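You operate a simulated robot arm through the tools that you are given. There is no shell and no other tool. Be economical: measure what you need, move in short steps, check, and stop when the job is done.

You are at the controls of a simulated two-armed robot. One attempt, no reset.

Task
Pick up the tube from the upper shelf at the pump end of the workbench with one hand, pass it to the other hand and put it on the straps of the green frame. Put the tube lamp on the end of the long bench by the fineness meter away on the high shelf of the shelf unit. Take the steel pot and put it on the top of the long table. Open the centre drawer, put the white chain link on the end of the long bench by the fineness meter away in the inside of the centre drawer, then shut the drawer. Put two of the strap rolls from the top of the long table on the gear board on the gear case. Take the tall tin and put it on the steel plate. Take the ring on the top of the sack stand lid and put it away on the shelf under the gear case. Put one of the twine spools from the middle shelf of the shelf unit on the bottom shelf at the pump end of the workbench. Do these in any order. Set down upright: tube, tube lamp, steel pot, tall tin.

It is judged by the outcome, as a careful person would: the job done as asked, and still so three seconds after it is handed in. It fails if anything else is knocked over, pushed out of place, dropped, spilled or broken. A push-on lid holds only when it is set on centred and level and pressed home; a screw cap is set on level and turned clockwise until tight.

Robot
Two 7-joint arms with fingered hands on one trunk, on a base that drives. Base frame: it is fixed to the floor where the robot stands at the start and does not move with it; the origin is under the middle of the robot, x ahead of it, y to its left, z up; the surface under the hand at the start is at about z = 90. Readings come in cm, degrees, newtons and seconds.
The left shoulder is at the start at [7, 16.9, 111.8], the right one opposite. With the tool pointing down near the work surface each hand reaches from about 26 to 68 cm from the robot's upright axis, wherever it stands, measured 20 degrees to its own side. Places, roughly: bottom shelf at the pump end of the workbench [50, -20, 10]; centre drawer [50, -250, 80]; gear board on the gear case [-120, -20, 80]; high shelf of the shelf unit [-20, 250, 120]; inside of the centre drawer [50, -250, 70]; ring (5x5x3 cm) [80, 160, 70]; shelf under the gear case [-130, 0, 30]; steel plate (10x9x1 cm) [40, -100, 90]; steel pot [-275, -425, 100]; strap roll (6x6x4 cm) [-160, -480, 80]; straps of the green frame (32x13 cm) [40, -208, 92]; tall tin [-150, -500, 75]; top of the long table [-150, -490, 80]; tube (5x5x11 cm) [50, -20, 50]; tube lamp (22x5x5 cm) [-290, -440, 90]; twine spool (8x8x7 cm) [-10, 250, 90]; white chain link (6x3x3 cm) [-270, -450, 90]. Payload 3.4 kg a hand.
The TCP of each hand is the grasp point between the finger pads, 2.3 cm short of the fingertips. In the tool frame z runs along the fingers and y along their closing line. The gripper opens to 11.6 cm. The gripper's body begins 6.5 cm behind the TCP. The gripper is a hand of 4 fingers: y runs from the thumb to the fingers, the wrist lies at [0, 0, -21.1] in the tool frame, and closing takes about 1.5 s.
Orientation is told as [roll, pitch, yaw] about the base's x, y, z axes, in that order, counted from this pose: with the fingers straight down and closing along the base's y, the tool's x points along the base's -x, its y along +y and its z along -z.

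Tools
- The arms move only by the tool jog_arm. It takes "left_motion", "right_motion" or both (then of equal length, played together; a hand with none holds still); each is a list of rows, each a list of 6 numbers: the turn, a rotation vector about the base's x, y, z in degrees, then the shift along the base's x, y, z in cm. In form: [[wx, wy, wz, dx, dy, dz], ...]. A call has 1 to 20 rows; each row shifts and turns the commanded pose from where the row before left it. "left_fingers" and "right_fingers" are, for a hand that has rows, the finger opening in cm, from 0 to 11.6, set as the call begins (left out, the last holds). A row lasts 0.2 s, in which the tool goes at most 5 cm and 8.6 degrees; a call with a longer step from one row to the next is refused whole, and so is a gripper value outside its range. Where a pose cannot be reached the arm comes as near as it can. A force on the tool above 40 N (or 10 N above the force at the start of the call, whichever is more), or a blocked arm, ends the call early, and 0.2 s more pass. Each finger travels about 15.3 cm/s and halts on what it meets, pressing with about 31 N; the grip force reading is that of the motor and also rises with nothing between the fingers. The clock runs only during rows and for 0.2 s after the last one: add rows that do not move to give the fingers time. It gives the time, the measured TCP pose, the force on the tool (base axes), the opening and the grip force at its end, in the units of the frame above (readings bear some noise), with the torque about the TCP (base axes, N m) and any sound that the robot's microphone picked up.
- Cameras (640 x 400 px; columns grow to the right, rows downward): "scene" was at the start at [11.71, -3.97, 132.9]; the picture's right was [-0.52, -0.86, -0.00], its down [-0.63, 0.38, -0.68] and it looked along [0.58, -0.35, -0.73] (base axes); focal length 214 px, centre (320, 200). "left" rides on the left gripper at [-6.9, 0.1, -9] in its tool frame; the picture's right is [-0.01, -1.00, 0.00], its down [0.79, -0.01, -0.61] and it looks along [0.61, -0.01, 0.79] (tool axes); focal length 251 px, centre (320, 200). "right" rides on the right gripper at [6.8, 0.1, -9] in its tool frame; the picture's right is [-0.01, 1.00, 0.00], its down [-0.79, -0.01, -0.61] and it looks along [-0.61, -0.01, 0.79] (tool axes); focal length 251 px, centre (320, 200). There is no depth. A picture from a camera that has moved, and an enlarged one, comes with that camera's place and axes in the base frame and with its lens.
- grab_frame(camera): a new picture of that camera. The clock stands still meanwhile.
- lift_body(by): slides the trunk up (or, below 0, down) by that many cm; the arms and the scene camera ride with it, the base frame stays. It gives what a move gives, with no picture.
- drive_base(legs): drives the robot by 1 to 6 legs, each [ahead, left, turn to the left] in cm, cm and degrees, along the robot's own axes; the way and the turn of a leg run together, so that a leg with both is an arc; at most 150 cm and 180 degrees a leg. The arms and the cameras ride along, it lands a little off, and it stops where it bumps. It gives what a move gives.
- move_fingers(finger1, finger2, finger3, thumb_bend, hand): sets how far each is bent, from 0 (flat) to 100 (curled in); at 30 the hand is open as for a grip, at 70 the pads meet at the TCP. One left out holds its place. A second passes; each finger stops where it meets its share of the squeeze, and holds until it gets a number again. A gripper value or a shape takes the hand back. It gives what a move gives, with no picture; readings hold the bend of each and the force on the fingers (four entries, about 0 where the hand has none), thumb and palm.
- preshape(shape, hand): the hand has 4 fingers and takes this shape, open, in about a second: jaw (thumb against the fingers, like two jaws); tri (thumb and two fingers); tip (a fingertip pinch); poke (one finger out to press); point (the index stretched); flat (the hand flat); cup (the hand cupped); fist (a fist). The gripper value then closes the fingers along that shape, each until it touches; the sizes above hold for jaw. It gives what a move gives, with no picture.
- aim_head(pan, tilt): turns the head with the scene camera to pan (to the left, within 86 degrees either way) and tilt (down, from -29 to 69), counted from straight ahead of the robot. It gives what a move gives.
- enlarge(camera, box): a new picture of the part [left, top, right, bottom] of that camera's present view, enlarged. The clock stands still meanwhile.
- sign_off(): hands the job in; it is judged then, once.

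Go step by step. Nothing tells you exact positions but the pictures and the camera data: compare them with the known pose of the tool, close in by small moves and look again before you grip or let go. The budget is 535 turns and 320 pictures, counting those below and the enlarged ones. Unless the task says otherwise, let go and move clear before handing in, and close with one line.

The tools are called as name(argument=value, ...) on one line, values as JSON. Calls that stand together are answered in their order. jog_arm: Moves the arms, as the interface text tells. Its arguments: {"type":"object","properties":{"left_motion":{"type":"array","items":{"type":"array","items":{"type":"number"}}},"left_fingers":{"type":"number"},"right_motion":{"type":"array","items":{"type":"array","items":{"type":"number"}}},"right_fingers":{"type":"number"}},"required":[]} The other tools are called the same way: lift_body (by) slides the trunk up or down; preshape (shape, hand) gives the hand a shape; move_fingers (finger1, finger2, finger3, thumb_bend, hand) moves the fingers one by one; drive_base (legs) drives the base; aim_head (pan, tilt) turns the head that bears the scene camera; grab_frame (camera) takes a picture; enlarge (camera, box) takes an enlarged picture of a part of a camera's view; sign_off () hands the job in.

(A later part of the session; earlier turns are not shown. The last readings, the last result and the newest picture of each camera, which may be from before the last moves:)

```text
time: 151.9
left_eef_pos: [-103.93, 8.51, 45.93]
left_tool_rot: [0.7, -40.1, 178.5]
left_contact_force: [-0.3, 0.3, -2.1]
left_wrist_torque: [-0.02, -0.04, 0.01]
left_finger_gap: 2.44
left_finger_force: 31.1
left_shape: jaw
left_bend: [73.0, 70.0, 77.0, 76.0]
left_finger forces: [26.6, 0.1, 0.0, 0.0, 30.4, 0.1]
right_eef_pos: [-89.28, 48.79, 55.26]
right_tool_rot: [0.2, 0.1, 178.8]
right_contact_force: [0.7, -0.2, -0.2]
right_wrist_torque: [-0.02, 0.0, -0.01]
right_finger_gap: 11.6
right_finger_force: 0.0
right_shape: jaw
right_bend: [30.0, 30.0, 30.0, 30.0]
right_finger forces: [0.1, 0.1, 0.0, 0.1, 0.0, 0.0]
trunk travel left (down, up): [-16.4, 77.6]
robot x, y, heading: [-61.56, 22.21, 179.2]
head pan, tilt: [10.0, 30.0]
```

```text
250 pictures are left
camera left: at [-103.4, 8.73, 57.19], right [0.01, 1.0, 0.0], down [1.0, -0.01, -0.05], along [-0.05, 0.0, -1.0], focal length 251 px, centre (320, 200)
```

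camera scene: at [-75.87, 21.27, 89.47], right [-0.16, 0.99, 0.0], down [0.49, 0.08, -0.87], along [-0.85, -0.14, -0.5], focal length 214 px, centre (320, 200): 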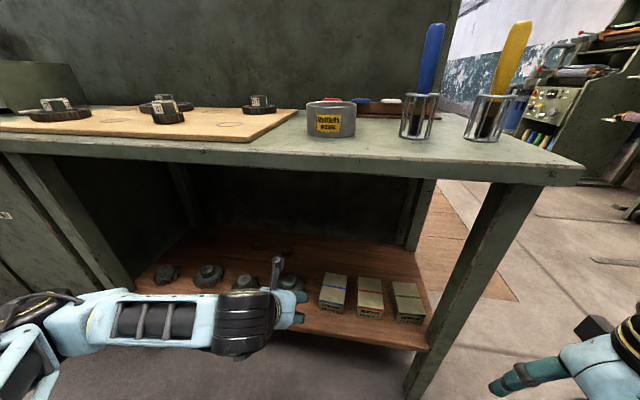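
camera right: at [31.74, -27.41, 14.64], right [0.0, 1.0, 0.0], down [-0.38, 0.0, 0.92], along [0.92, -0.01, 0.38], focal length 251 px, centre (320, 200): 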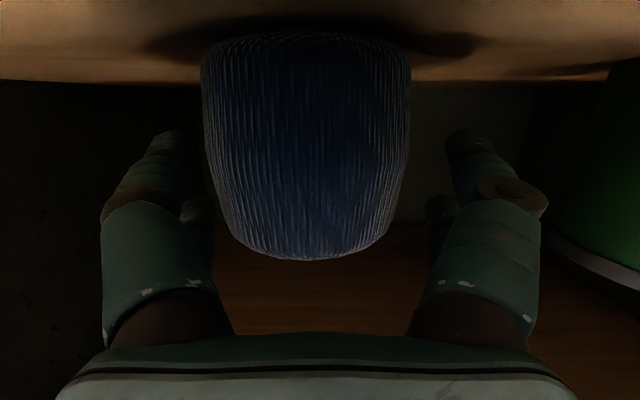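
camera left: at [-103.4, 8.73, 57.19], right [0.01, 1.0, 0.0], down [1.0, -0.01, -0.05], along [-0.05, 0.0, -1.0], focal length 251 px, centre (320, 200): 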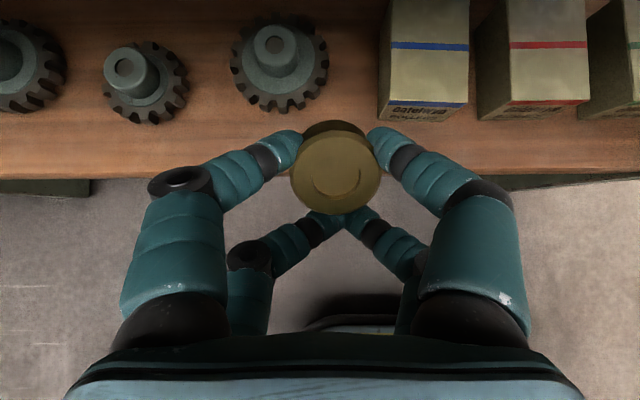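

The left camera now looks straight down; shelf z≈30, front edge x≈-107. Move in over the front row to (-134,12).

drive_base(legs=[[8, 0, 0]])

jog_arm(left_motion=[[0, 0, 0, -4, 0.8, 0], [0, 0, 0, -4, 0.8, 0], [0, 0, 0, -4, 0.8, 0], [0, 0, 0, -4, 0.8, 0], [0, 0, 0, -4, 0, 0], [0, 0, 0, -2, 0, 0], [0, 0, 0, 0, 0, 0]])

grab_frame(camera="left")

grab_frame(camera="scene")

```text
time: 153.0
left_eef_pos: [-112.05, 8.73, 45.98]
left_tool_rot: [0.7, -39.9, 178.5]
left_contact_force: [-0.7, -0.2, -1.9]
left_wrist_torque: [-0.02, -0.05, 0.04]
left_finger_gap: 2.46
left_finger_force: 31.2
left_shape: jaw
left_bend: [73.0, 70.0, 77.0, 76.0]
left_finger forces: [26.6, 0.1, 0.1, 0.0, 30.4, 0.0]
right_eef_pos: [-97.35, 48.98, 55.39]
right_tool_rot: [0.2, 0.0, 178.8]
right_contact_force: [0.3, 0.4, 0.0]
right_wrist_torque: [0.03, -0.05, -0.02]
right_finger_gap: 11.6
right_finger_force: 0.0
right_shape: jaw
right_bend: [30.0, 30.0, 30.0, 30.0]
right_finger forces: [0.0, 0.0, 0.1, 0.0, 0.0, 0.0]
trunk travel left (down, up): [-16.4, 77.6]
robot x, y, heading: [-70.08, 22.57, 179.3]
head pan, tilt: [10.0, 30.0]
```

```text
time: 154.6
left_eef_pos: [-134.08, 11.95, 45.75]
left_tool_rot: [0.8, -40.1, 178.5]
left_contact_force: [0.2, -0.7, -1.5]
left_wrist_torque: [-0.01, 0.01, 0.02]
left_finger_gap: 2.47
left_finger_force: 31.0
left_shape: jaw
left_bend: [73.0, 70.0, 77.0, 76.0]
left_finger forces: [27.3, 0.1, 0.0, 0.1, 30.7, 0.0]
right_eef_pos: [-97.49, 48.99, 55.32]
right_tool_rot: [0.1, 0.1, 178.8]
right_contact_force: [0.1, -0.3, 0.4]
right_wrist_torque: [0.02, -0.02, -0.02]
right_finger_gap: 11.59
right_finger_force: 0.1
right_shape: jaw
right_bend: [30.0, 30.0, 30.0, 30.0]
right_finger forces: [0.0, 0.0, 0.1, 0.0, 0.1, 0.0]
trunk travel left (down, up): [-16.4, 77.6]
robot x, y, heading: [-69.99, 22.48, 179.2]
head pan, tilt: [10.0, 30.0]
```

```text
249 pictures are left
camera left: at [-133.53, 12.23, 57.01], right [0.01, 1.0, 0.0], down [1.0, -0.01, -0.05], along [-0.05, 0.0, -1.0], focal length 251 px, centre (320, 200)
```

left: 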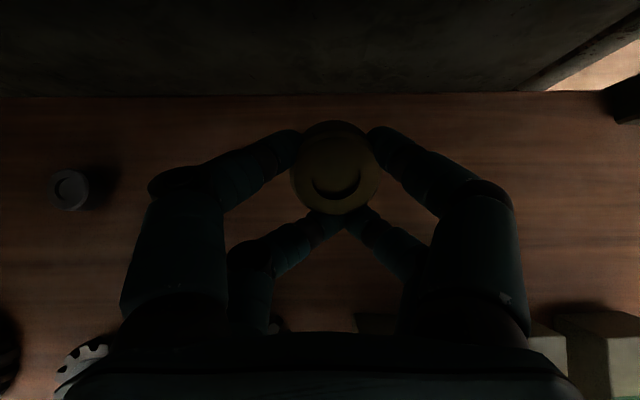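

```text
248 pictures are left
camera scene: at [-84.03, 21.4, 89.47], right [-0.16, 0.99, 0.0], down [0.49, 0.08, -0.87], along [-0.85, -0.14, -0.5], focal length 214 px, centre (320, 200)
```

scene: 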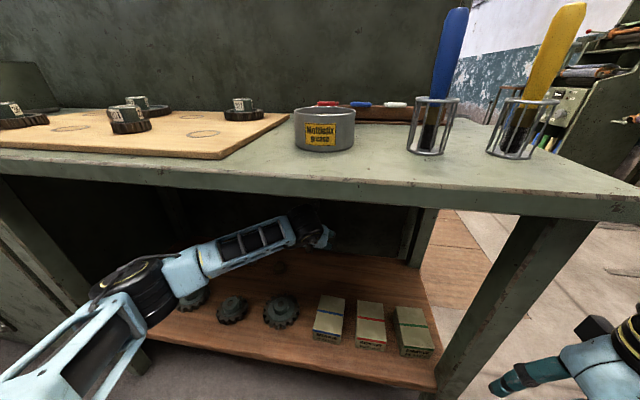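

jog_arm(left_motion=[[0, 0, 0, 0, 0, -4], [0, 0, 0, 0, 0, -4], [0, 0, 0, 0, 0, -3], [0, 0, 0, 0, 0, 0]])

jog_arm(left_motion=[[0, 0, 0, 0, 0, -0.7], [0, 0, 0, 0, 0, -0.7], [0, 0, 0, 0, 0, 0]])

grab_frame(camera="left")

```text
time: 155.6
left_eef_pos: [-133.98, 11.98, 34.78]
left_tool_rot: [0.8, -40.0, 178.5]
left_contact_force: [0.1, 0.1, -1.3]
left_wrist_torque: [-0.01, -0.03, 0.01]
left_finger_gap: 2.39
left_finger_force: 30.6
left_shape: jaw
left_bend: [73.0, 70.0, 77.0, 76.0]
left_finger forces: [27.4, 0.0, 0.0, 0.1, 31.0, 0.1]
right_eef_pos: [-97.44, 48.89, 55.33]
right_tool_rot: [0.1, -0.1, 178.8]
right_contact_force: [-0.1, 0.8, 0.3]
right_wrist_torque: [0.04, -0.01, 0.03]
right_finger_gap: 11.58
right_finger_force: 0.0
right_shape: jaw
right_bend: [30.0, 30.0, 30.0, 30.0]
right_finger forces: [0.1, 0.0, 0.0, 0.0, 0.0, 0.0]
trunk travel left (down, up): [-16.4, 77.6]
robot x, y, heading: [-70.23, 22.63, 179.2]
head pan, tilt: [10.0, 30.0]
```

```text
time: 156.4
left_eef_pos: [-134.21, 11.86, 33.71]
left_tool_rot: [0.7, -40.2, 178.5]
left_contact_force: [0.4, -0.3, 5.7]
left_wrist_torque: [0.11, -0.07, -0.03]
left_finger_gap: 2.42
left_finger_force: 31.1
left_shape: jaw
left_bend: [73.0, 70.0, 77.0, 76.0]
left_finger forces: [27.5, 0.0, 0.0, 0.0, 31.0, 0.0]
right_eef_pos: [-97.36, 48.94, 55.42]
right_tool_rot: [0.2, 0.0, 178.9]
right_contact_force: [0.0, -0.1, -0.5]
right_wrist_torque: [0.04, 0.0, -0.01]
right_finger_gap: 11.58
right_finger_force: 0.0
right_shape: jaw
right_bend: [30.0, 30.0, 30.0, 30.0]
right_finger forces: [0.0, 0.1, 0.0, 0.0, 0.0, 0.1]
trunk travel left (down, up): [-16.4, 77.6]
robot x, y, heading: [-69.87, 22.69, 179.2]
head pan, tilt: [10.0, 30.0]
```

```text
247 pictures are left
camera left: at [-133.58, 12.07, 44.94], right [0.01, 1.0, 0.0], down [1.0, -0.01, -0.05], along [-0.05, 0.0, -1.0], focal length 251 px, centre (320, 200)
```

left: 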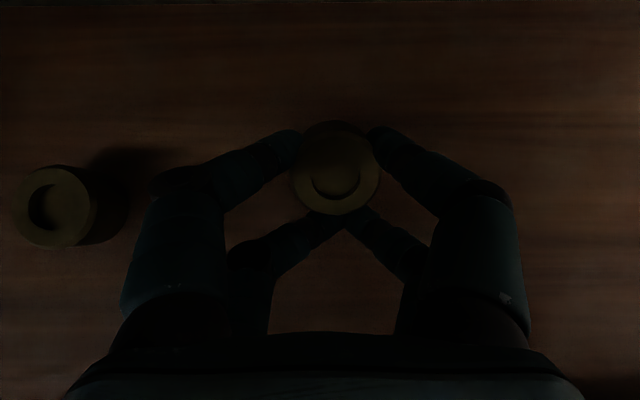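

jog_arm(left_motion=[[0, 0, 0, 0, 0, 0], [0, 0, 0, 0, 0, 0], [0, 0, 0, 0, 0, 0], [0, 0, 0, 0, 0, 0], [0, 0, 0, 0, 0, 0], [0, 0, 0, 0, 0, 0]], left_fingers=9)

jog_arm(left_motion=[[0, 0, 0, 0, 0, 4], [0, 0, 0, 0, 0, 4], [0, 0, 0, 0, 0, 4], [0, 0, 0, 0, 0, 0]])

grab_frame(camera="left")

```text
time: 157.8
left_eef_pos: [-134.11, 11.93, 33.92]
left_tool_rot: [0.6, -40.4, 178.6]
left_contact_force: [-7.8, -4.9, 24.3]
left_wrist_torque: [0.97, 0.18, 0.31]
left_finger_gap: 8.69
left_finger_force: 0.0
left_shape: jaw
left_bend: [61.0, 61.0, 70.0, 61.0]
left_finger forces: [0.1, 0.0, 24.2, 0.1, 0.1, 0.1]
right_eef_pos: [-97.25, 48.96, 55.45]
right_tool_rot: [0.1, -0.1, 178.8]
right_contact_force: [0.0, -0.1, -0.1]
right_wrist_torque: [0.01, -0.02, -0.01]
right_finger_gap: 11.6
right_finger_force: 0.1
right_shape: jaw
right_bend: [30.0, 30.0, 30.0, 30.0]
right_finger forces: [0.0, 0.1, 0.0, 0.0, 0.0, 0.1]
trunk travel left (down, up): [-16.4, 77.6]
robot x, y, heading: [-70.23, 23.02, 179.0]
head pan, tilt: [10.0, 30.0]
```

```text
time: 158.8
left_eef_pos: [-134.03, 11.8, 45.79]
left_tool_rot: [0.8, -39.9, 178.5]
left_contact_force: [0.7, 0.4, -0.3]
left_wrist_torque: [0.01, -0.02, -0.03]
left_finger_gap: 8.98
left_finger_force: 0.1
left_shape: jaw
left_bend: [61.0, 61.0, 61.0, 61.0]
left_finger forces: [0.0, 0.0, 0.1, 0.0, 0.0, 0.0]
right_eef_pos: [-97.45, 49.02, 55.48]
right_tool_rot: [0.1, 0.2, 178.7]
right_contact_force: [0.5, -0.5, 0.3]
right_wrist_torque: [0.02, 0.0, 0.0]
right_finger_gap: 11.61
right_finger_force: 0.0
right_shape: jaw
right_bend: [30.0, 30.0, 30.0, 30.0]
right_finger forces: [0.0, 0.0, 0.1, 0.1, 0.0, 0.0]
trunk travel left (down, up): [-16.4, 77.6]
robot x, y, heading: [-70.07, 22.52, 179.1]
head pan, tilt: [10.0, 30.0]
```

```text
246 pictures are left
camera left: at [-133.5, 11.97, 57.04], right [0.01, 1.0, 0.0], down [1.0, -0.01, -0.05], along [-0.05, 0.0, -1.0], focal length 251 px, centre (320, 200)
```

left: 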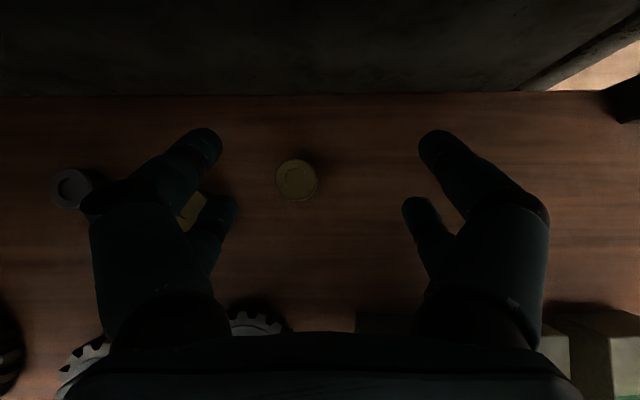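

Ring rests flat on the shelf. Retract the hand.

jog_arm(left_motion=[[0, 0, 0, 4, 0, 1], [0, 0, 0, 4, 0, 0], [0, 0, 0, 4, 0, 0], [0, 0, 0, 4, 0, 0], [0, 0, 0, 4, 0, 0], [0, 0, 0, 2, 0, 0], [0, 0, 0, 0, 0, 0]], left_fingers=11.6)

drive_base(legs=[[-28, 0, 0]])

enlarge(camera="scene", box=[160, 130, 460, 330])

```text
time: 160.4
left_eef_pos: [-112.19, 11.96, 46.51]
left_tool_rot: [0.8, -40.0, 178.6]
left_contact_force: [-0.5, 0.0, 0.4]
left_wrist_torque: [0.02, 0.01, 0.02]
left_finger_gap: 11.58
left_finger_force: 0.0
left_shape: jaw
left_bend: [30.0, 30.0, 30.0, 30.0]
left_finger forces: [0.1, 0.0, 0.0, 0.1, 0.0, 0.0]
right_eef_pos: [-97.33, 49.03, 55.4]
right_tool_rot: [0.2, 0.1, 178.7]
right_contact_force: [0.3, 0.5, -0.3]
right_wrist_torque: [-0.02, 0.02, 0.0]
right_finger_gap: 11.59
right_finger_force: 0.0
right_shape: jaw
right_bend: [30.0, 30.0, 30.0, 30.0]
right_finger forces: [0.1, 0.0, 0.0, 0.0, 0.0, 0.0]
trunk travel left (down, up): [-16.4, 77.6]
robot x, y, heading: [-69.98, 22.57, 179.3]
head pan, tilt: [10.0, 30.0]
```

```text
time: 162.4
left_eef_pos: [-84.12, 11.6, 46.56]
left_tool_rot: [0.8, -40.2, 178.7]
left_contact_force: [0.1, 0.4, -0.2]
left_wrist_torque: [0.04, -0.01, 0.0]
left_finger_gap: 11.61
left_finger_force: 0.1
left_shape: jaw
left_bend: [30.0, 30.0, 30.0, 30.0]
left_finger forces: [0.1, 0.0, 0.0, 0.0, 0.0, 0.1]
right_eef_pos: [-69.68, 48.53, 55.28]
right_tool_rot: [0.2, 0.1, 178.8]
right_contact_force: [0.5, 0.4, 1.0]
right_wrist_torque: [-0.02, 0.01, 0.0]
right_finger_gap: 11.62
right_finger_force: 0.1
right_shape: jaw
right_bend: [30.0, 30.0, 30.0, 30.0]
right_finger forces: [0.0, 0.0, 0.0, 0.0, 0.0, 0.1]
trunk travel left (down, up): [-16.4, 77.6]
robot x, y, heading: [-42.0, 22.31, 179.2]
head pan, tilt: [10.0, 30.0]
```

```text
2.00 times, centred on (310, 230) of scene
camera zoom: at [-56.12, 21.0, 89.48], right [-0.16, 0.99, 0.0], down [0.49, 0.08, -0.87], along [-0.85, -0.14, -0.5], focal length 429 px, centre (340, 140)
```

zoom: 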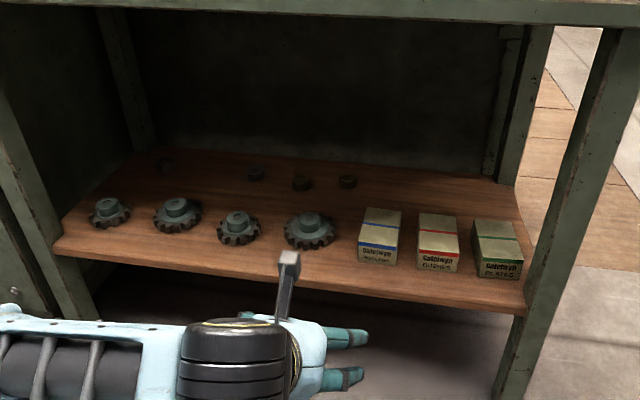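

Ring is put away. Now turn to the bench for the tube.

drive_base(legs=[[0, 0, -179], [-3, -18, 0]])

jog_arm(left_motion=[[0, 8, 0, -2, 0, 0], [0, 8, 0, -2, 0, 0], [0, 8, 0, -2, 0, 0], [0, 8, 0, -2, 0, 0], [0, 8, 0, -2, 0, 0], [0, 0, 0, 0, 0, 0], [0, 0, 0, 0, 0, 0], [0, 0, 0, 0, 0, 0], [0, 0, 0, 0, 0, 0], [0, 0, 0, 0, 0, 0], [0, 0, 0, 0, 0, 0]], right_motion=[[0, -7.5, 0, 2, 0, 0], [0, -7.5, 0, 2, 0, 0], [0, -7.5, 0, 2, 0, 0], [0, -7.5, 0, 2, 0, 0], [0, -7.5, 0, 2, 0, 0], [0, -7.5, 0, 2, 0, 0], [0, -7.5, 0, 2, 0, 0], [0, -7.5, 0, 2, 0, 0], [0, -7.5, 0, 2, 0, 0], [0, -7.5, 0, 2, 0, 0], [0, 0, 0, 0, 0, 0]])

aim_head(pan=-15, tilt=25)

grab_frame(camera="scene")

grab_frame(camera="right")

```text
time: 171.1
left_eef_pos: [-2.88, 17.07, 46.52]
left_tool_rot: [0.7, -40.0, 1.8]
left_contact_force: [0.4, 0.5, -0.8]
left_wrist_torque: [-0.02, 0.0, 0.0]
left_finger_gap: 11.59
left_finger_force: 0.1
left_shape: jaw
left_bend: [30.0, 30.0, 30.0, 30.0]
left_finger forces: [0.0, 0.0, 0.1, 0.0, 0.1, 0.0]
right_eef_pos: [-15.44, -20.68, 55.28]
right_tool_rot: [0.1, 0.1, 2.0]
right_contact_force: [0.1, -1.0, 0.2]
right_wrist_torque: [0.03, -0.01, -0.02]
right_finger_gap: 11.59
right_finger_force: 0.0
right_shape: jaw
right_bend: [30.0, 30.0, 30.0, 30.0]
right_finger forces: [0.0, 0.0, 0.0, 0.1, 0.0, 0.0]
trunk travel left (down, up): [-16.4, 77.6]
robot x, y, heading: [-44.26, 4.11, 2.6]
head pan, tilt: [10.0, 30.0]
```

```text
time: 173.5
left_eef_pos: [-12.93, 17.17, 46.51]
left_tool_rot: [1.9, -0.1, 1.4]
left_contact_force: [0.3, 0.2, 0.4]
left_wrist_torque: [0.0, -0.02, -0.01]
left_finger_gap: 11.59
left_finger_force: 0.0
left_shape: jaw
left_bend: [30.0, 30.0, 30.0, 30.0]
left_finger forces: [0.0, 0.0, 0.1, 0.1, 0.0, 0.0]
right_eef_pos: [9.33, -21.01, 57.42]
right_tool_rot: [-7.2, -74.8, 7.7]
right_contact_force: [0.6, -0.7, 0.9]
right_wrist_torque: [0.0, 0.0, 0.01]
right_finger_gap: 11.56
right_finger_force: 0.1
right_shape: jaw
right_bend: [30.0, 30.0, 30.0, 30.0]
right_finger forces: [0.0, 0.0, 0.0, 0.0, 0.0, 0.0]
right hand out of reach, approached as far as the arm can: row 1, 2, 3, 4, 5, 6, 7
trunk travel left (down, up): [-16.4, 77.6]
robot x, y, heading: [-44.03, 4.19, 2.5]
head pan, tilt: [10.0, 30.0]
```

```text
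time: 174.4
left_eef_pos: [-12.96, 17.08, 46.38]
left_tool_rot: [1.9, -0.1, 1.4]
left_contact_force: [0.1, 0.5, 0.1]
left_wrist_torque: [0.05, 0.01, 0.01]
left_finger_gap: 11.59
left_finger_force: 0.0
left_shape: jaw
left_bend: [30.0, 30.0, 30.0, 30.0]
left_finger forces: [0.0, 0.1, 0.1, 0.0, 0.0, 0.0]
right_eef_pos: [9.23, -21.01, 57.53]
right_tool_rot: [-7.5, -74.7, 7.8]
right_contact_force: [-0.1, -0.2, -0.6]
right_wrist_torque: [0.02, 0.01, -0.01]
right_finger_gap: 11.59
right_finger_force: 0.1
right_shape: jaw
right_bend: [30.0, 30.0, 30.0, 30.0]
right_finger forces: [0.1, 0.0, 0.0, 0.0, 0.0, 0.0]
trunk travel left (down, up): [-16.4, 77.6]
robot x, y, heading: [-44.38, 3.94, 2.4]
head pan, tilt: [-15.0, 25.0]
```

```text
244 pictures are left
camera scene: at [-30.48, 2.42, 90.27], right [-0.22, -0.98, 0.0], down [-0.41, 0.09, -0.91], along [0.88, -0.2, -0.42], focal length 214 px, centre (320, 200)
```

scene: 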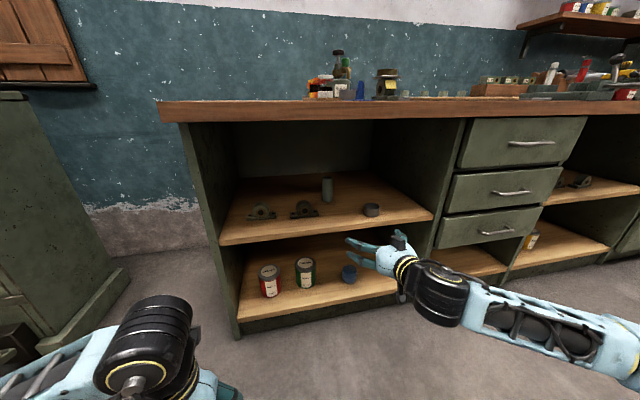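

```text
243 pictures are left
camera right: at [-1.11, -21.27, 53.15], right [-0.01, 1.0, -0.03], down [-0.38, 0.02, 0.93], along [0.93, 0.02, 0.38], focal length 251 px, centre (320, 200)
```

right: 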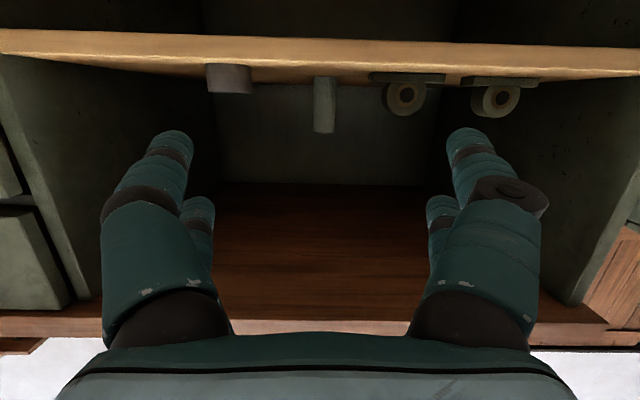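

Tube at about (55,-19.6), base z≈49. Straighten heading, drop 3 cm and advance.

drive_base(legs=[[0, 3.2, -2.4], [30, 0, 0]])

jog_arm(right_motion=[[0, 0, 0, 0, 0, -1.5], [0, 0, 0, 0, 0, -1.6], [0, 0, 0, 0, 0, 0]])

grab_frame(camera="right")

grab_frame(camera="scene")

```text
time: 176.9
left_eef_pos: [17.12, 18.99, 46.61]
left_tool_rot: [1.9, -0.1, -1.0]
left_contact_force: [0.8, -0.7, -0.7]
left_wrist_torque: [0.02, 0.01, 0.02]
left_finger_gap: 11.59
left_finger_force: 0.0
left_shape: jaw
left_bend: [30.0, 30.0, 30.0, 30.0]
left_finger forces: [0.1, 0.0, 0.0, 0.0, 0.1, 0.0]
right_eef_pos: [37.79, -19.93, 57.35]
right_tool_rot: [-7.4, -74.8, 5.5]
right_contact_force: [-0.4, -0.1, -0.2]
right_wrist_torque: [0.03, -0.02, 0.02]
right_finger_gap: 11.6
right_finger_force: 0.0
right_shape: jaw
right_bend: [30.0, 30.0, 30.0, 30.0]
right_finger forces: [0.1, 0.0, 0.1, 0.0, 0.0, 0.1]
trunk travel left (down, up): [-16.4, 77.6]
robot x, y, heading: [-14.91, 7.51, 0.0]
head pan, tilt: [-15.0, 25.0]
```

```text
time: 177.7
left_eef_pos: [17.17, 19.09, 46.47]
left_tool_rot: [2.0, -0.1, -0.9]
left_contact_force: [0.0, 0.1, -0.5]
left_wrist_torque: [0.01, -0.02, 0.0]
left_finger_gap: 11.58
left_finger_force: 0.0
left_shape: jaw
left_bend: [30.0, 30.0, 30.0, 30.0]
left_finger forces: [0.1, 0.1, 0.0, 0.0, 0.0, 0.1]
right_eef_pos: [37.72, -19.92, 54.3]
right_tool_rot: [-7.3, -75.0, 5.4]
right_contact_force: [-0.5, 0.3, 1.2]
right_wrist_torque: [0.03, -0.01, 0.0]
right_finger_gap: 11.59
right_finger_force: 0.1
right_shape: jaw
right_bend: [30.0, 30.0, 30.0, 30.0]
right_finger forces: [0.0, 0.1, 0.0, 0.1, 0.0, 0.0]
trunk travel left (down, up): [-16.4, 77.6]
robot x, y, heading: [-15.13, 7.64, 0.3]
head pan, tilt: [-15.0, 25.0]
```

```text
242 pictures are left
camera right: at [27.38, -19.8, 50.05], right [0.03, 1.0, -0.03], down [-0.38, 0.04, 0.93], along [0.93, -0.02, 0.38], focal length 251 px, centre (320, 200)
```

right: 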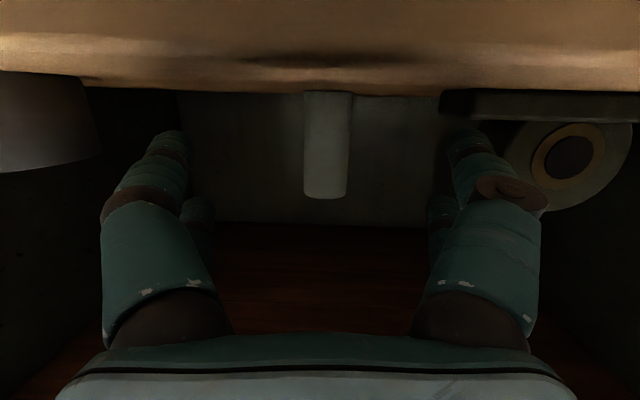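

```text
241 pictures are left
camera scene: at [-0.94, 5.11, 90.27], right [-0.26, -0.97, 0.0], down [-0.41, 0.11, -0.91], along [0.88, -0.23, -0.42], focal length 214 px, centre (320, 200)
```

scene: 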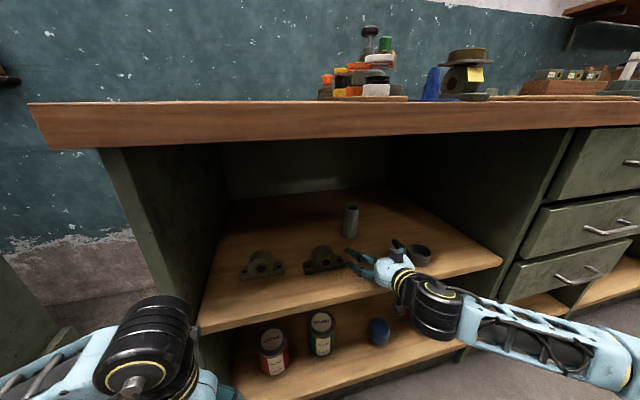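

jog_arm(right_motion=[[0, 0, 0, 4, 0.3, 0], [0, 0, 0, 4, 0, 0], [0, 0, 0, 4, 0, 0], [0, 0, 0, 0, 0, 0]])

grab_frame(camera="right")

```text
time: 178.2
left_eef_pos: [17.17, 18.89, 46.51]
left_tool_rot: [1.9, -0.1, -1.2]
left_contact_force: [0.6, 0.1, 0.3]
left_wrist_torque: [0.01, 0.0, 0.02]
left_finger_gap: 11.59
left_finger_force: 0.1
left_shape: jaw
left_bend: [30.0, 30.0, 30.0, 30.0]
left_finger forces: [0.1, 0.0, 0.0, 0.0, 0.0, 0.0]
right_eef_pos: [42.57, -19.48, 54.11]
right_tool_rot: [-7.7, -74.0, 5.5]
right_contact_force: [-12.1, -0.6, 3.1]
right_wrist_torque: [-0.04, 0.87, 0.15]
right_finger_gap: 11.57
right_finger_force: 0.0
right_shape: jaw
right_bend: [30.0, 30.0, 30.0, 30.0]
right_finger forces: [0.4, 0.0, 0.0, 0.0, 0.0, 0.1]
trunk travel left (down, up): [-16.4, 77.6]
robot x, y, heading: [-14.86, 7.16, -0.0]
head pan, tilt: [-15.0, 25.0]
stopped in row 2 (right hand): the force on the tool passed its limit at 204 N (the readings are from after the stop); the commanded pose is now the measured one
```

```text
240 pictures are left
camera right: at [32.06, -19.4, 49.9], right [0.03, 1.0, -0.03], down [-0.37, 0.04, 0.93], along [0.93, -0.02, 0.37], focal length 251 px, centre (320, 200)
```

right: 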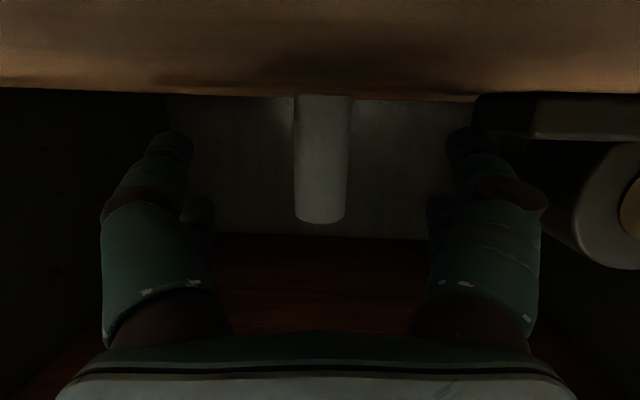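

The camera under the hand struck the shelf edge. Back off, tilt less (55°) so it rides higher, and retry.

jog_arm(right_motion=[[0, 0, 0, -4, 0, 1], [0, 0, 0, -3, 0, 0], [0, 7, 0, 0, 0, 0], [0, 7, 0, 0, 0, 0], [0, 6, 0, 0, 0, -0.6], [0, 0, 0, 0, 0, 0]])

grab_frame(camera="right")

enlarge(camera="scene", box=[180, 160, 520, 400])

```text
time: 179.6
left_eef_pos: [17.22, 18.85, 46.34]
left_tool_rot: [2.0, -0.1, -1.1]
left_contact_force: [0.0, 0.0, 0.2]
left_wrist_torque: [-0.02, -0.03, 0.01]
left_finger_gap: 11.57
left_finger_force: 0.1
left_shape: jaw
left_bend: [30.0, 30.0, 30.0, 30.0]
left_finger forces: [0.0, 0.1, 0.0, 0.0, 0.0, 0.0]
right_eef_pos: [35.66, -19.58, 54.33]
right_tool_rot: [-4.3, -54.0, 2.6]
right_contact_force: [-0.3, 0.3, -0.4]
right_wrist_torque: [0.02, 0.01, 0.02]
right_finger_gap: 11.6
right_finger_force: 0.1
right_shape: jaw
right_bend: [30.0, 30.0, 30.0, 30.0]
right_finger forces: [0.0, 0.1, 0.1, 0.0, 0.0, 0.0]
trunk travel left (down, up): [-16.4, 77.6]
robot x, y, heading: [-14.71, 7.67, -0.2]
head pan, tilt: [-15.0, 25.0]
```

```text
239 pictures are left
camera right: at [24.47, -19.32, 54.04], right [0.02, 1.0, -0.04], down [-0.02, 0.04, 1.0], along [1.0, -0.02, 0.03], focal length 251 px, centre (320, 200)
```

right: 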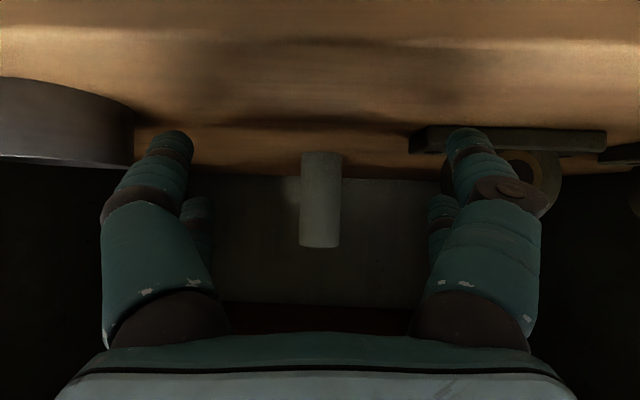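

```text
1.67 times, centred on (350, 280) of scene
camera zoom: at [-0.96, 5.06, 90.27], right [-0.26, -0.97, 0.0], down [-0.41, 0.11, -0.91], along [0.87, -0.24, -0.42], focal length 358 px, centre (270, 67)
```

zoom: 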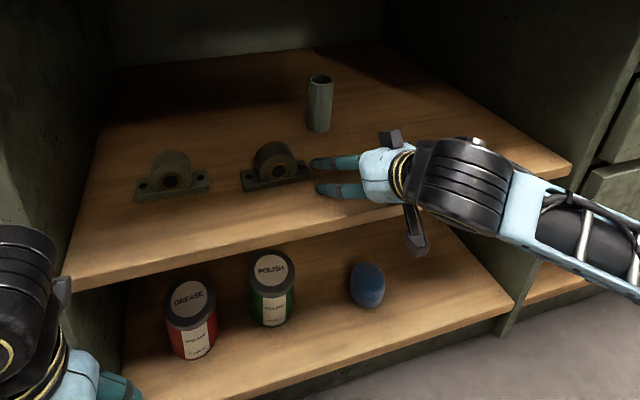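

jog_arm(right_motion=[[0, 0, 0, 4, 0, 0], [0, 0, 0, 4, 0, 0], [0, 0, 0, 3, 0, 0], [0, 0, 0, 0, 0, 0]])

grab_frame(camera="right")

```text
time: 180.6
left_eef_pos: [17.33, 18.8, 46.55]
left_tool_rot: [1.9, 0.0, -1.1]
left_contact_force: [-0.3, 0.1, 0.0]
left_wrist_torque: [0.0, -0.01, 0.02]
left_finger_gap: 11.58
left_finger_force: 0.1
left_shape: jaw
left_bend: [30.0, 30.0, 30.0, 30.0]
left_finger forces: [0.1, 0.0, 0.2, 0.0, 0.0, 0.1]
right_eef_pos: [46.72, -19.43, 54.43]
right_tool_rot: [-4.4, -54.1, 2.6]
right_contact_force: [0.3, -0.4, 0.4]
right_wrist_torque: [0.0, -0.01, 0.0]
right_finger_gap: 11.59
right_finger_force: 0.0
right_shape: jaw
right_bend: [30.0, 30.0, 30.0, 30.0]
right_finger forces: [0.1, 0.1, 0.0, 0.0, 0.0, 0.0]
trunk travel left (down, up): [-16.4, 77.6]
robot x, y, heading: [-14.46, 6.88, 0.2]
head pan, tilt: [-15.0, 25.0]
```

```text
237 pictures are left
camera right: at [35.31, -19.28, 54.08], right [0.02, 1.0, -0.04], down [-0.03, 0.04, 1.0], along [1.0, -0.02, 0.03], focal length 251 px, centre (320, 200)
```

right: 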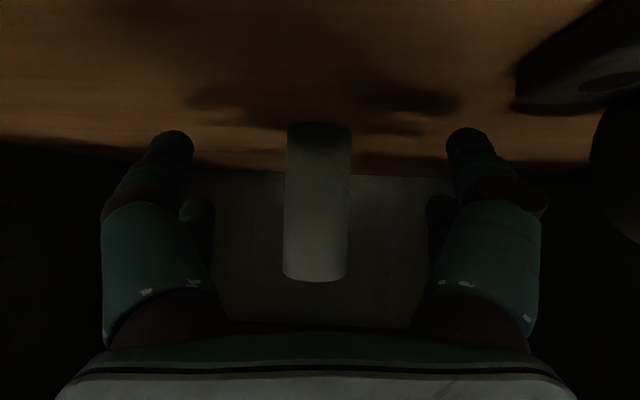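

jog_arm(right_motion=[[0, 0, 0, 4, -0.2, 0], [0, 0, 0, 4, -0.2, 0], [0, 0, 0, 0, 0, 0]])

jog_arm(right_motion=[[0, 0, 0, 0, 0, 0], [0, 0, 0, 0, 0, 0], [0, 0, 0, 0, 0, 0], [0, 0, 0, 0, 0, 0], [0, 0, 0, 0, 0, 0], [0, 0, 0, 0, 0, 0], [0, 0, 0, 0, 0, 0]], right_fingers=0)

grab_frame(camera="right")

```text
time: 181.4
left_eef_pos: [17.32, 18.89, 46.49]
left_tool_rot: [2.0, 0.1, -1.0]
left_contact_force: [-0.2, 0.2, 0.1]
left_wrist_torque: [-0.02, -0.02, 0.03]
left_finger_gap: 11.61
left_finger_force: 0.1
left_shape: jaw
left_bend: [30.0, 30.0, 30.0, 30.0]
left_finger forces: [0.0, 0.0, 0.0, 0.0, 0.1, 0.1]
right_eef_pos: [54.9, -20.01, 54.28]
right_tool_rot: [-4.4, -54.1, 2.6]
right_contact_force: [-0.4, 0.4, -0.1]
right_wrist_torque: [-0.01, 0.01, 0.04]
right_finger_gap: 11.63
right_finger_force: 0.0
right_shape: jaw
right_bend: [30.0, 30.0, 30.0, 30.0]
right_finger forces: [0.1, 0.0, 0.0, 0.1, 0.0, 0.0]
trunk travel left (down, up): [-16.4, 77.6]
robot x, y, heading: [-14.8, 7.39, -0.2]
head pan, tilt: [-15.0, 25.0]
```

```text
time: 183.0
left_eef_pos: [17.27, 18.89, 46.49]
left_tool_rot: [2.0, -0.1, -1.2]
left_contact_force: [0.1, 0.0, -0.7]
left_wrist_torque: [0.02, -0.01, 0.06]
left_finger_gap: 11.61
left_finger_force: 0.1
left_shape: jaw
left_bend: [30.0, 30.0, 30.0, 30.0]
left_finger forces: [0.0, 0.1, 0.0, 0.0, 0.0, 0.0]
right_eef_pos: [54.76, -19.9, 54.29]
right_tool_rot: [-4.4, -54.1, 2.7]
right_contact_force: [0.5, -0.6, 0.9]
right_wrist_torque: [-0.01, 0.0, 0.01]
right_finger_gap: 0.43
right_finger_force: 30.6
right_shape: jaw
right_bend: [76.0, 65.0, 65.0, 79.0]
right_finger forces: [1.2, 11.2, 11.7, 0.0, 0.7, 0.1]
trunk travel left (down, up): [-16.4, 77.6]
robot x, y, heading: [-14.8, 7.49, -0.3]
head pan, tilt: [-15.0, 25.0]
```

```text
236 pictures are left
camera right: at [43.58, -19.74, 54.04], right [0.02, 1.0, -0.04], down [-0.03, 0.04, 1.0], along [1.0, -0.02, 0.03], focal length 251 px, centre (320, 200)
```

right: 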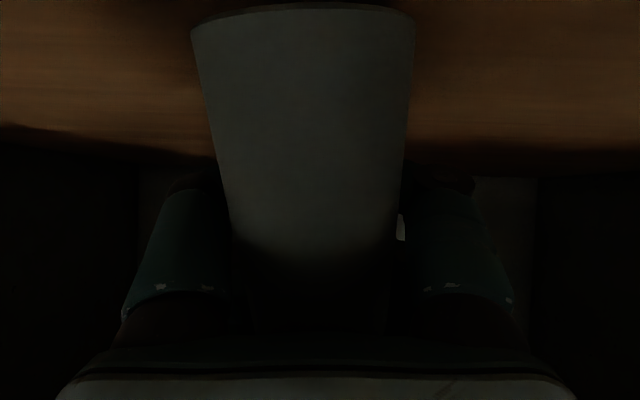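

The fingers closed behind the tube and tilted it slightly toward the palm. Ease open in steps and look.

jog_arm(right_motion=[[0, 0, 0, 0, 0, 0], [0, 0, 0, 0, 0, 0], [0, 0, 0, 0, 0, 0]], right_fingers=2.5)

grab_frame(camera="right")

enlarge(camera="scene", box=[250, 160, 490, 320])

```text
time: 183.8
left_eef_pos: [17.23, 18.92, 46.46]
left_tool_rot: [2.0, 0.0, -1.2]
left_contact_force: [0.3, -0.1, -0.2]
left_wrist_torque: [0.02, 0.0, 0.01]
left_finger_gap: 11.58
left_finger_force: 0.0
left_shape: jaw
left_bend: [30.0, 30.0, 30.0, 30.0]
left_finger forces: [0.2, 0.0, 0.0, 0.0, 0.0, 0.0]
right_eef_pos: [54.86, -19.83, 54.39]
right_tool_rot: [-4.4, -54.0, 2.6]
right_contact_force: [-0.3, 0.6, 0.1]
right_wrist_torque: [-0.02, -0.03, -0.01]
right_finger_gap: 2.47
right_finger_force: 0.0
right_shape: jaw
right_bend: [73.0, 73.0, 73.0, 77.0]
right_finger forces: [0.0, 0.3, 0.1, 0.1, 0.1, 0.1]
trunk travel left (down, up): [-16.4, 77.6]
robot x, y, heading: [-14.51, 7.48, 0.1]
head pan, tilt: [-15.0, 25.0]
```

```text
235 pictures are left
camera right: at [43.59, -19.74, 54.02], right [0.02, 1.0, -0.04], down [-0.03, 0.04, 1.0], along [1.0, -0.02, 0.03], focal length 251 px, centre (320, 200)
```

right: 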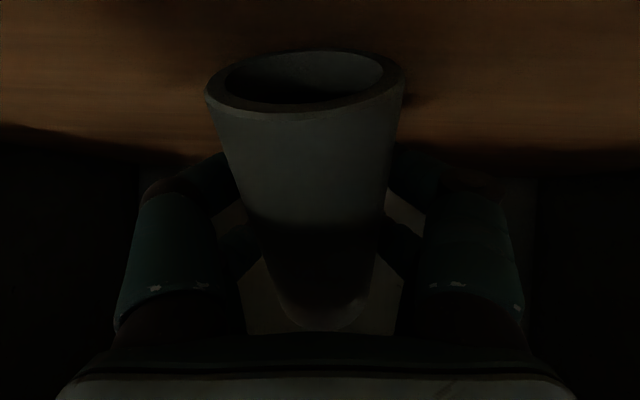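

```text
2.50 times, centred on (370, 240) of scene
camera zoom: at [-0.95, 5.06, 90.27], right [-0.26, -0.97, 0.0], down [-0.41, 0.11, -0.91], along [0.87, -0.24, -0.42], focal length 536 px, centre (195, 100)
```

zoom: 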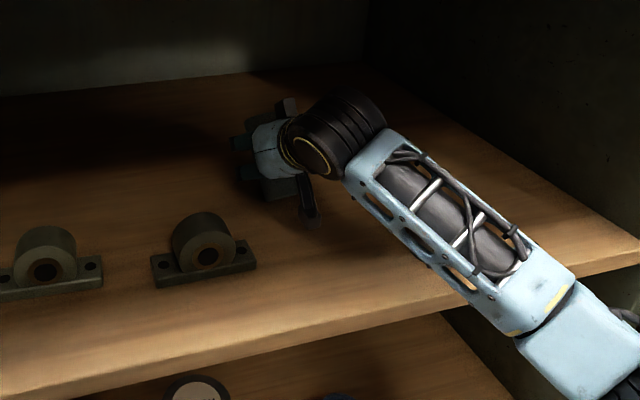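

The tube has aligned itself across both finger pairs (perpendicular to the fingers). Close again and check firmness.

jog_arm(right_motion=[[0, 0, 0, 0, 0, 0], [0, 0, 0, 0, 0, 0], [0, 0, 0, 0, 0, 0], [0, 0, 0, 0, 0, 0], [0, 0, 0, 0, 0, 0]], right_fingers=0)

grab_frame(camera="right")

```text
time: 185.0
left_eef_pos: [17.25, 18.92, 46.52]
left_tool_rot: [2.0, 0.0, -1.1]
left_contact_force: [-0.7, -0.6, 0.2]
left_wrist_torque: [0.02, 0.0, 0.02]
left_finger_gap: 11.57
left_finger_force: 0.0
left_shape: jaw
left_bend: [30.0, 30.0, 30.0, 30.0]
left_finger forces: [0.0, 0.0, 0.0, 0.0, 0.0, 0.0]
right_eef_pos: [54.95, -19.89, 54.36]
right_tool_rot: [-4.4, -54.1, 2.6]
right_contact_force: [0.4, -0.3, -0.3]
right_wrist_torque: [-0.01, 0.0, -0.01]
right_finger_gap: 0.42
right_finger_force: 31.0
right_shape: jaw
right_bend: [73.0, 74.0, 73.0, 73.0]
right_finger forces: [0.1, 0.1, 0.1, 0.0, 0.3, 0.1]
trunk travel left (down, up): [-16.4, 77.6]
robot x, y, heading: [-14.47, 6.97, 0.1]
head pan, tilt: [-15.0, 25.0]
```

```text
233 pictures are left
camera right: at [43.59, -19.74, 54.03], right [0.02, 1.0, -0.04], down [-0.03, 0.04, 1.0], along [1.0, -0.02, 0.03], focal length 251 px, centre (320, 200)
```

right: 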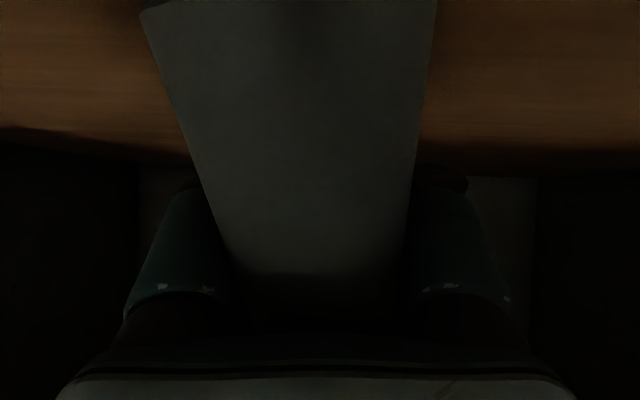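

The tube sits deep in the palm, aligned with the hand. I'll rotate the hand toward horizontal so the tube stands upright on the shelf, then release and regrip 3–4 cm further out.

jog_arm(right_motion=[[0, -6.5, 0, -0.55, 0, 0.4], [0, -6.5, 0, -0.55, 0, 0.4], [0, -6.5, 0, -0.55, 0, 0.4], [0, -6.5, 0, -0.55, 0, 0.4], [0, 0, 0, 0, 0, 0]])

grab_frame(camera="right")

```text
time: 186.3
left_eef_pos: [17.1, 18.96, 46.64]
left_tool_rot: [1.9, -0.2, -1.1]
left_contact_force: [-0.6, -0.5, -0.2]
left_wrist_torque: [-0.02, 0.01, -0.01]
left_finger_gap: 11.59
left_finger_force: 0.1
left_shape: jaw
left_bend: [30.0, 30.0, 30.0, 30.0]
left_finger forces: [0.1, 0.1, 0.0, 0.0, 0.0, 0.0]
right_eef_pos: [52.38, -19.87, 56.86]
right_tool_rot: [-12.7, -81.2, 10.4]
right_contact_force: [-1.0, -0.1, 20.3]
right_wrist_torque: [0.11, 2.43, 0.0]
right_finger_gap: 0.4
right_finger_force: 30.8
right_shape: jaw
right_bend: [73.0, 74.0, 73.0, 73.0]
right_finger forces: [0.3, 0.5, 0.5, 0.0, 0.6, 0.1]
trunk travel left (down, up): [-16.4, 77.6]
robot x, y, heading: [-14.79, 6.78, -0.1]
head pan, tilt: [-15.0, 25.0]
stopped in row 5 (right hand): the force on the tool passed its limit at 42 N (the readings are from after the stop); the commanded pose is now the measured one
```

```text
232 pictures are left
camera right: at [42.47, -19.77, 51.48], right [0.04, 1.0, -0.03], down [-0.48, 0.04, 0.88], along [0.88, -0.02, 0.48], focal length 251 px, centre (320, 200)
```

right: 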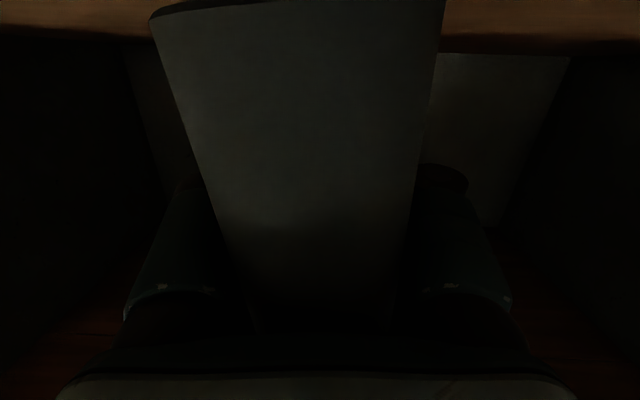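

jog_arm(right_motion=[[0, 3, 0, 0.3, 0, 0], [0, 3, 0, 0.3, 0, -0.4], [0, 0, 0, 0, 0, -0.4], [0, 0, 0, 0, 0, 0]])

grab_frame(camera="right")

enlarge(camera="scene", box=[290, 160, 450, 280])

```text
time: 187.3
left_eef_pos: [17.22, 19.0, 46.58]
left_tool_rot: [1.9, -0.2, -1.1]
left_contact_force: [0.3, 0.5, -0.2]
left_wrist_torque: [0.01, -0.04, 0.02]
left_finger_gap: 11.59
left_finger_force: 0.1
left_shape: jaw
left_bend: [30.0, 30.0, 30.0, 30.0]
left_finger forces: [0.0, 0.0, 0.1, 0.0, 0.1, 0.0]
right_eef_pos: [52.97, -20.0, 55.73]
right_tool_rot: [-8.0, -74.6, 5.9]
right_contact_force: [-0.1, -0.5, 1.2]
right_wrist_torque: [0.02, 0.07, 0.02]
right_finger_gap: 0.42
right_finger_force: 30.3
right_shape: jaw
right_bend: [73.0, 74.0, 73.0, 73.0]
right_finger forces: [0.3, 0.4, 0.6, 0.0, 0.5, 0.1]
trunk travel left (down, up): [-16.4, 77.6]
robot x, y, heading: [-14.77, 7.5, -0.0]
head pan, tilt: [-15.0, 25.0]
```

```text
231 pictures are left
camera right: at [42.62, -19.9, 51.3], right [0.03, 1.0, -0.03], down [-0.38, 0.04, 0.93], along [0.93, -0.02, 0.38], focal length 251 px, centre (320, 200)
```

right: 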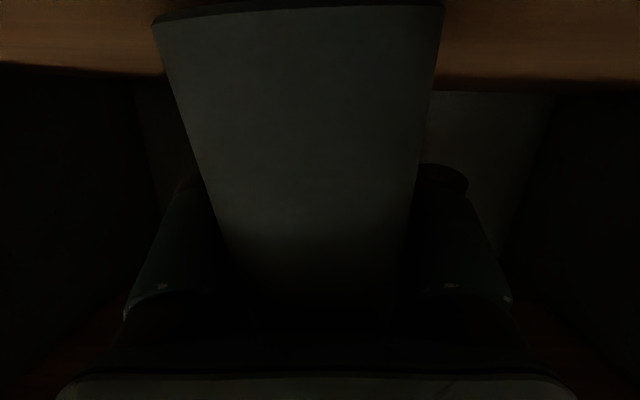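

```text
3.33 times, centred on (370, 220) of scene
camera zoom: at [-0.97, 5.05, 90.27], right [-0.26, -0.97, 0.0], down [-0.41, 0.11, -0.91], along [0.87, -0.24, -0.42], focal length 715 px, centre (153, 133)
```

zoom: 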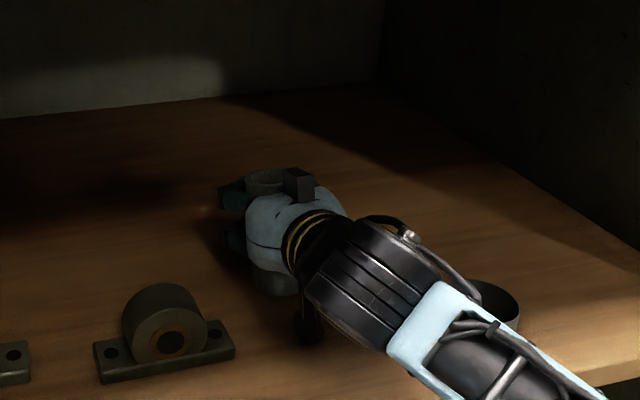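

jog_arm(right_motion=[[0, 0, 0, 0, 0, 0], [0, 0, 0, 0, 0, 0], [0, 0, 0, 0, 0, 0], [0, 0, 0, 0, 0, 0]], right_fingers=3.5)

grab_frame(camera="right")

```text
time: 188.3
left_eef_pos: [17.25, 18.9, 46.4]
left_tool_rot: [2.1, 0.0, -1.0]
left_contact_force: [-0.6, 0.7, -1.4]
left_wrist_torque: [0.02, 0.04, -0.02]
left_finger_gap: 11.59
left_finger_force: 0.1
left_shape: jaw
left_bend: [30.0, 30.0, 30.0, 30.0]
left_finger forces: [0.0, 0.1, 0.1, 0.0, 0.0, 0.0]
right_eef_pos: [53.03, -20.11, 55.48]
right_tool_rot: [-8.0, -74.6, 5.9]
right_contact_force: [-0.1, 1.0, -0.4]
right_wrist_torque: [0.02, -0.04, 0.01]
right_finger_gap: 3.45
right_finger_force: 0.0
right_shape: jaw
right_bend: [73.0, 73.0, 73.0, 77.0]
right_finger forces: [0.0, 0.0, 0.1, 0.1, 0.0, 0.0]
trunk travel left (down, up): [-16.4, 77.6]
robot x, y, heading: [-14.77, 7.66, -0.2]
head pan, tilt: [-15.0, 25.0]
```

```text
229 pictures are left
camera right: at [42.63, -19.9, 51.3], right [0.03, 1.0, -0.03], down [-0.38, 0.04, 0.93], along [0.93, -0.02, 0.38], focal length 251 px, centre (320, 200)
```

right: 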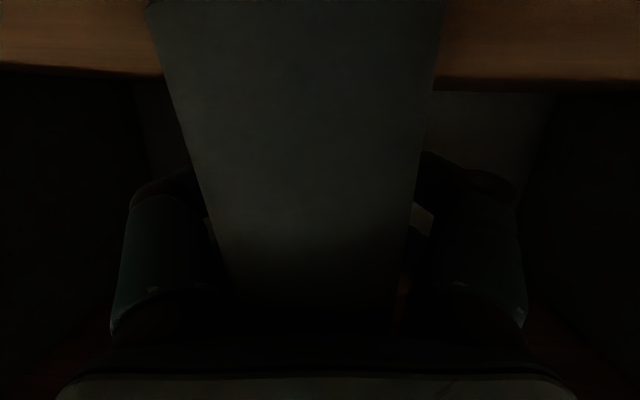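

Tube stays near the palm and seems to stand on its own. Open further and look.

jog_arm(right_motion=[[0, 0, 0, 0, 0, 0], [0, 0, 0, 0, 0, 0], [0, 0, 0, 0, 0, 0], [0, 0, 0, 0, 0, 0]], right_fingers=7)

grab_frame(camera="right")

```text
time: 189.3
left_eef_pos: [17.29, 18.97, 46.45]
left_tool_rot: [2.0, -0.1, -1.1]
left_contact_force: [0.6, -0.2, 0.4]
left_wrist_torque: [0.03, -0.03, -0.03]
left_finger_gap: 11.57
left_finger_force: 0.0
left_shape: jaw
left_bend: [30.0, 30.0, 30.0, 30.0]
left_finger forces: [0.0, 0.0, 0.1, 0.1, 0.0, 0.0]
right_eef_pos: [53.11, -20.02, 55.65]
right_tool_rot: [-8.0, -74.5, 5.9]
right_contact_force: [-0.4, -0.3, 0.1]
right_wrist_torque: [0.0, -0.02, -0.03]
right_finger_gap: 6.94
right_finger_force: 0.0
right_shape: jaw
right_bend: [71.0, 71.0, 71.0, 72.0]
right_finger forces: [0.0, 0.1, 0.0, 0.1, 0.0, 0.1]
trunk travel left (down, up): [-16.4, 77.6]
robot x, y, heading: [-14.77, 7.36, -0.1]
head pan, tilt: [-15.0, 25.0]
```

```text
228 pictures are left
camera right: at [42.63, -19.9, 51.3], right [0.03, 1.0, -0.03], down [-0.38, 0.04, 0.93], along [0.93, -0.02, 0.38], focal length 251 px, centre (320, 200)
```

right: 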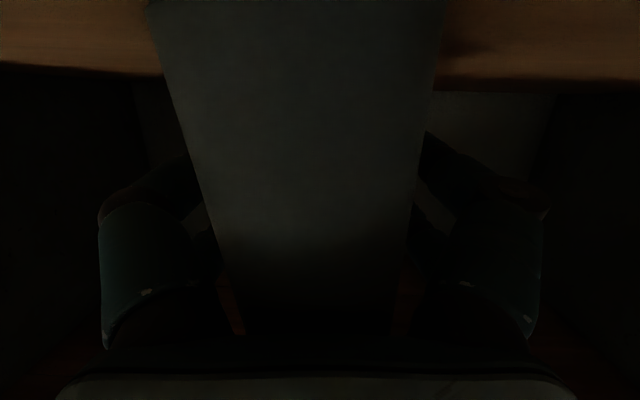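

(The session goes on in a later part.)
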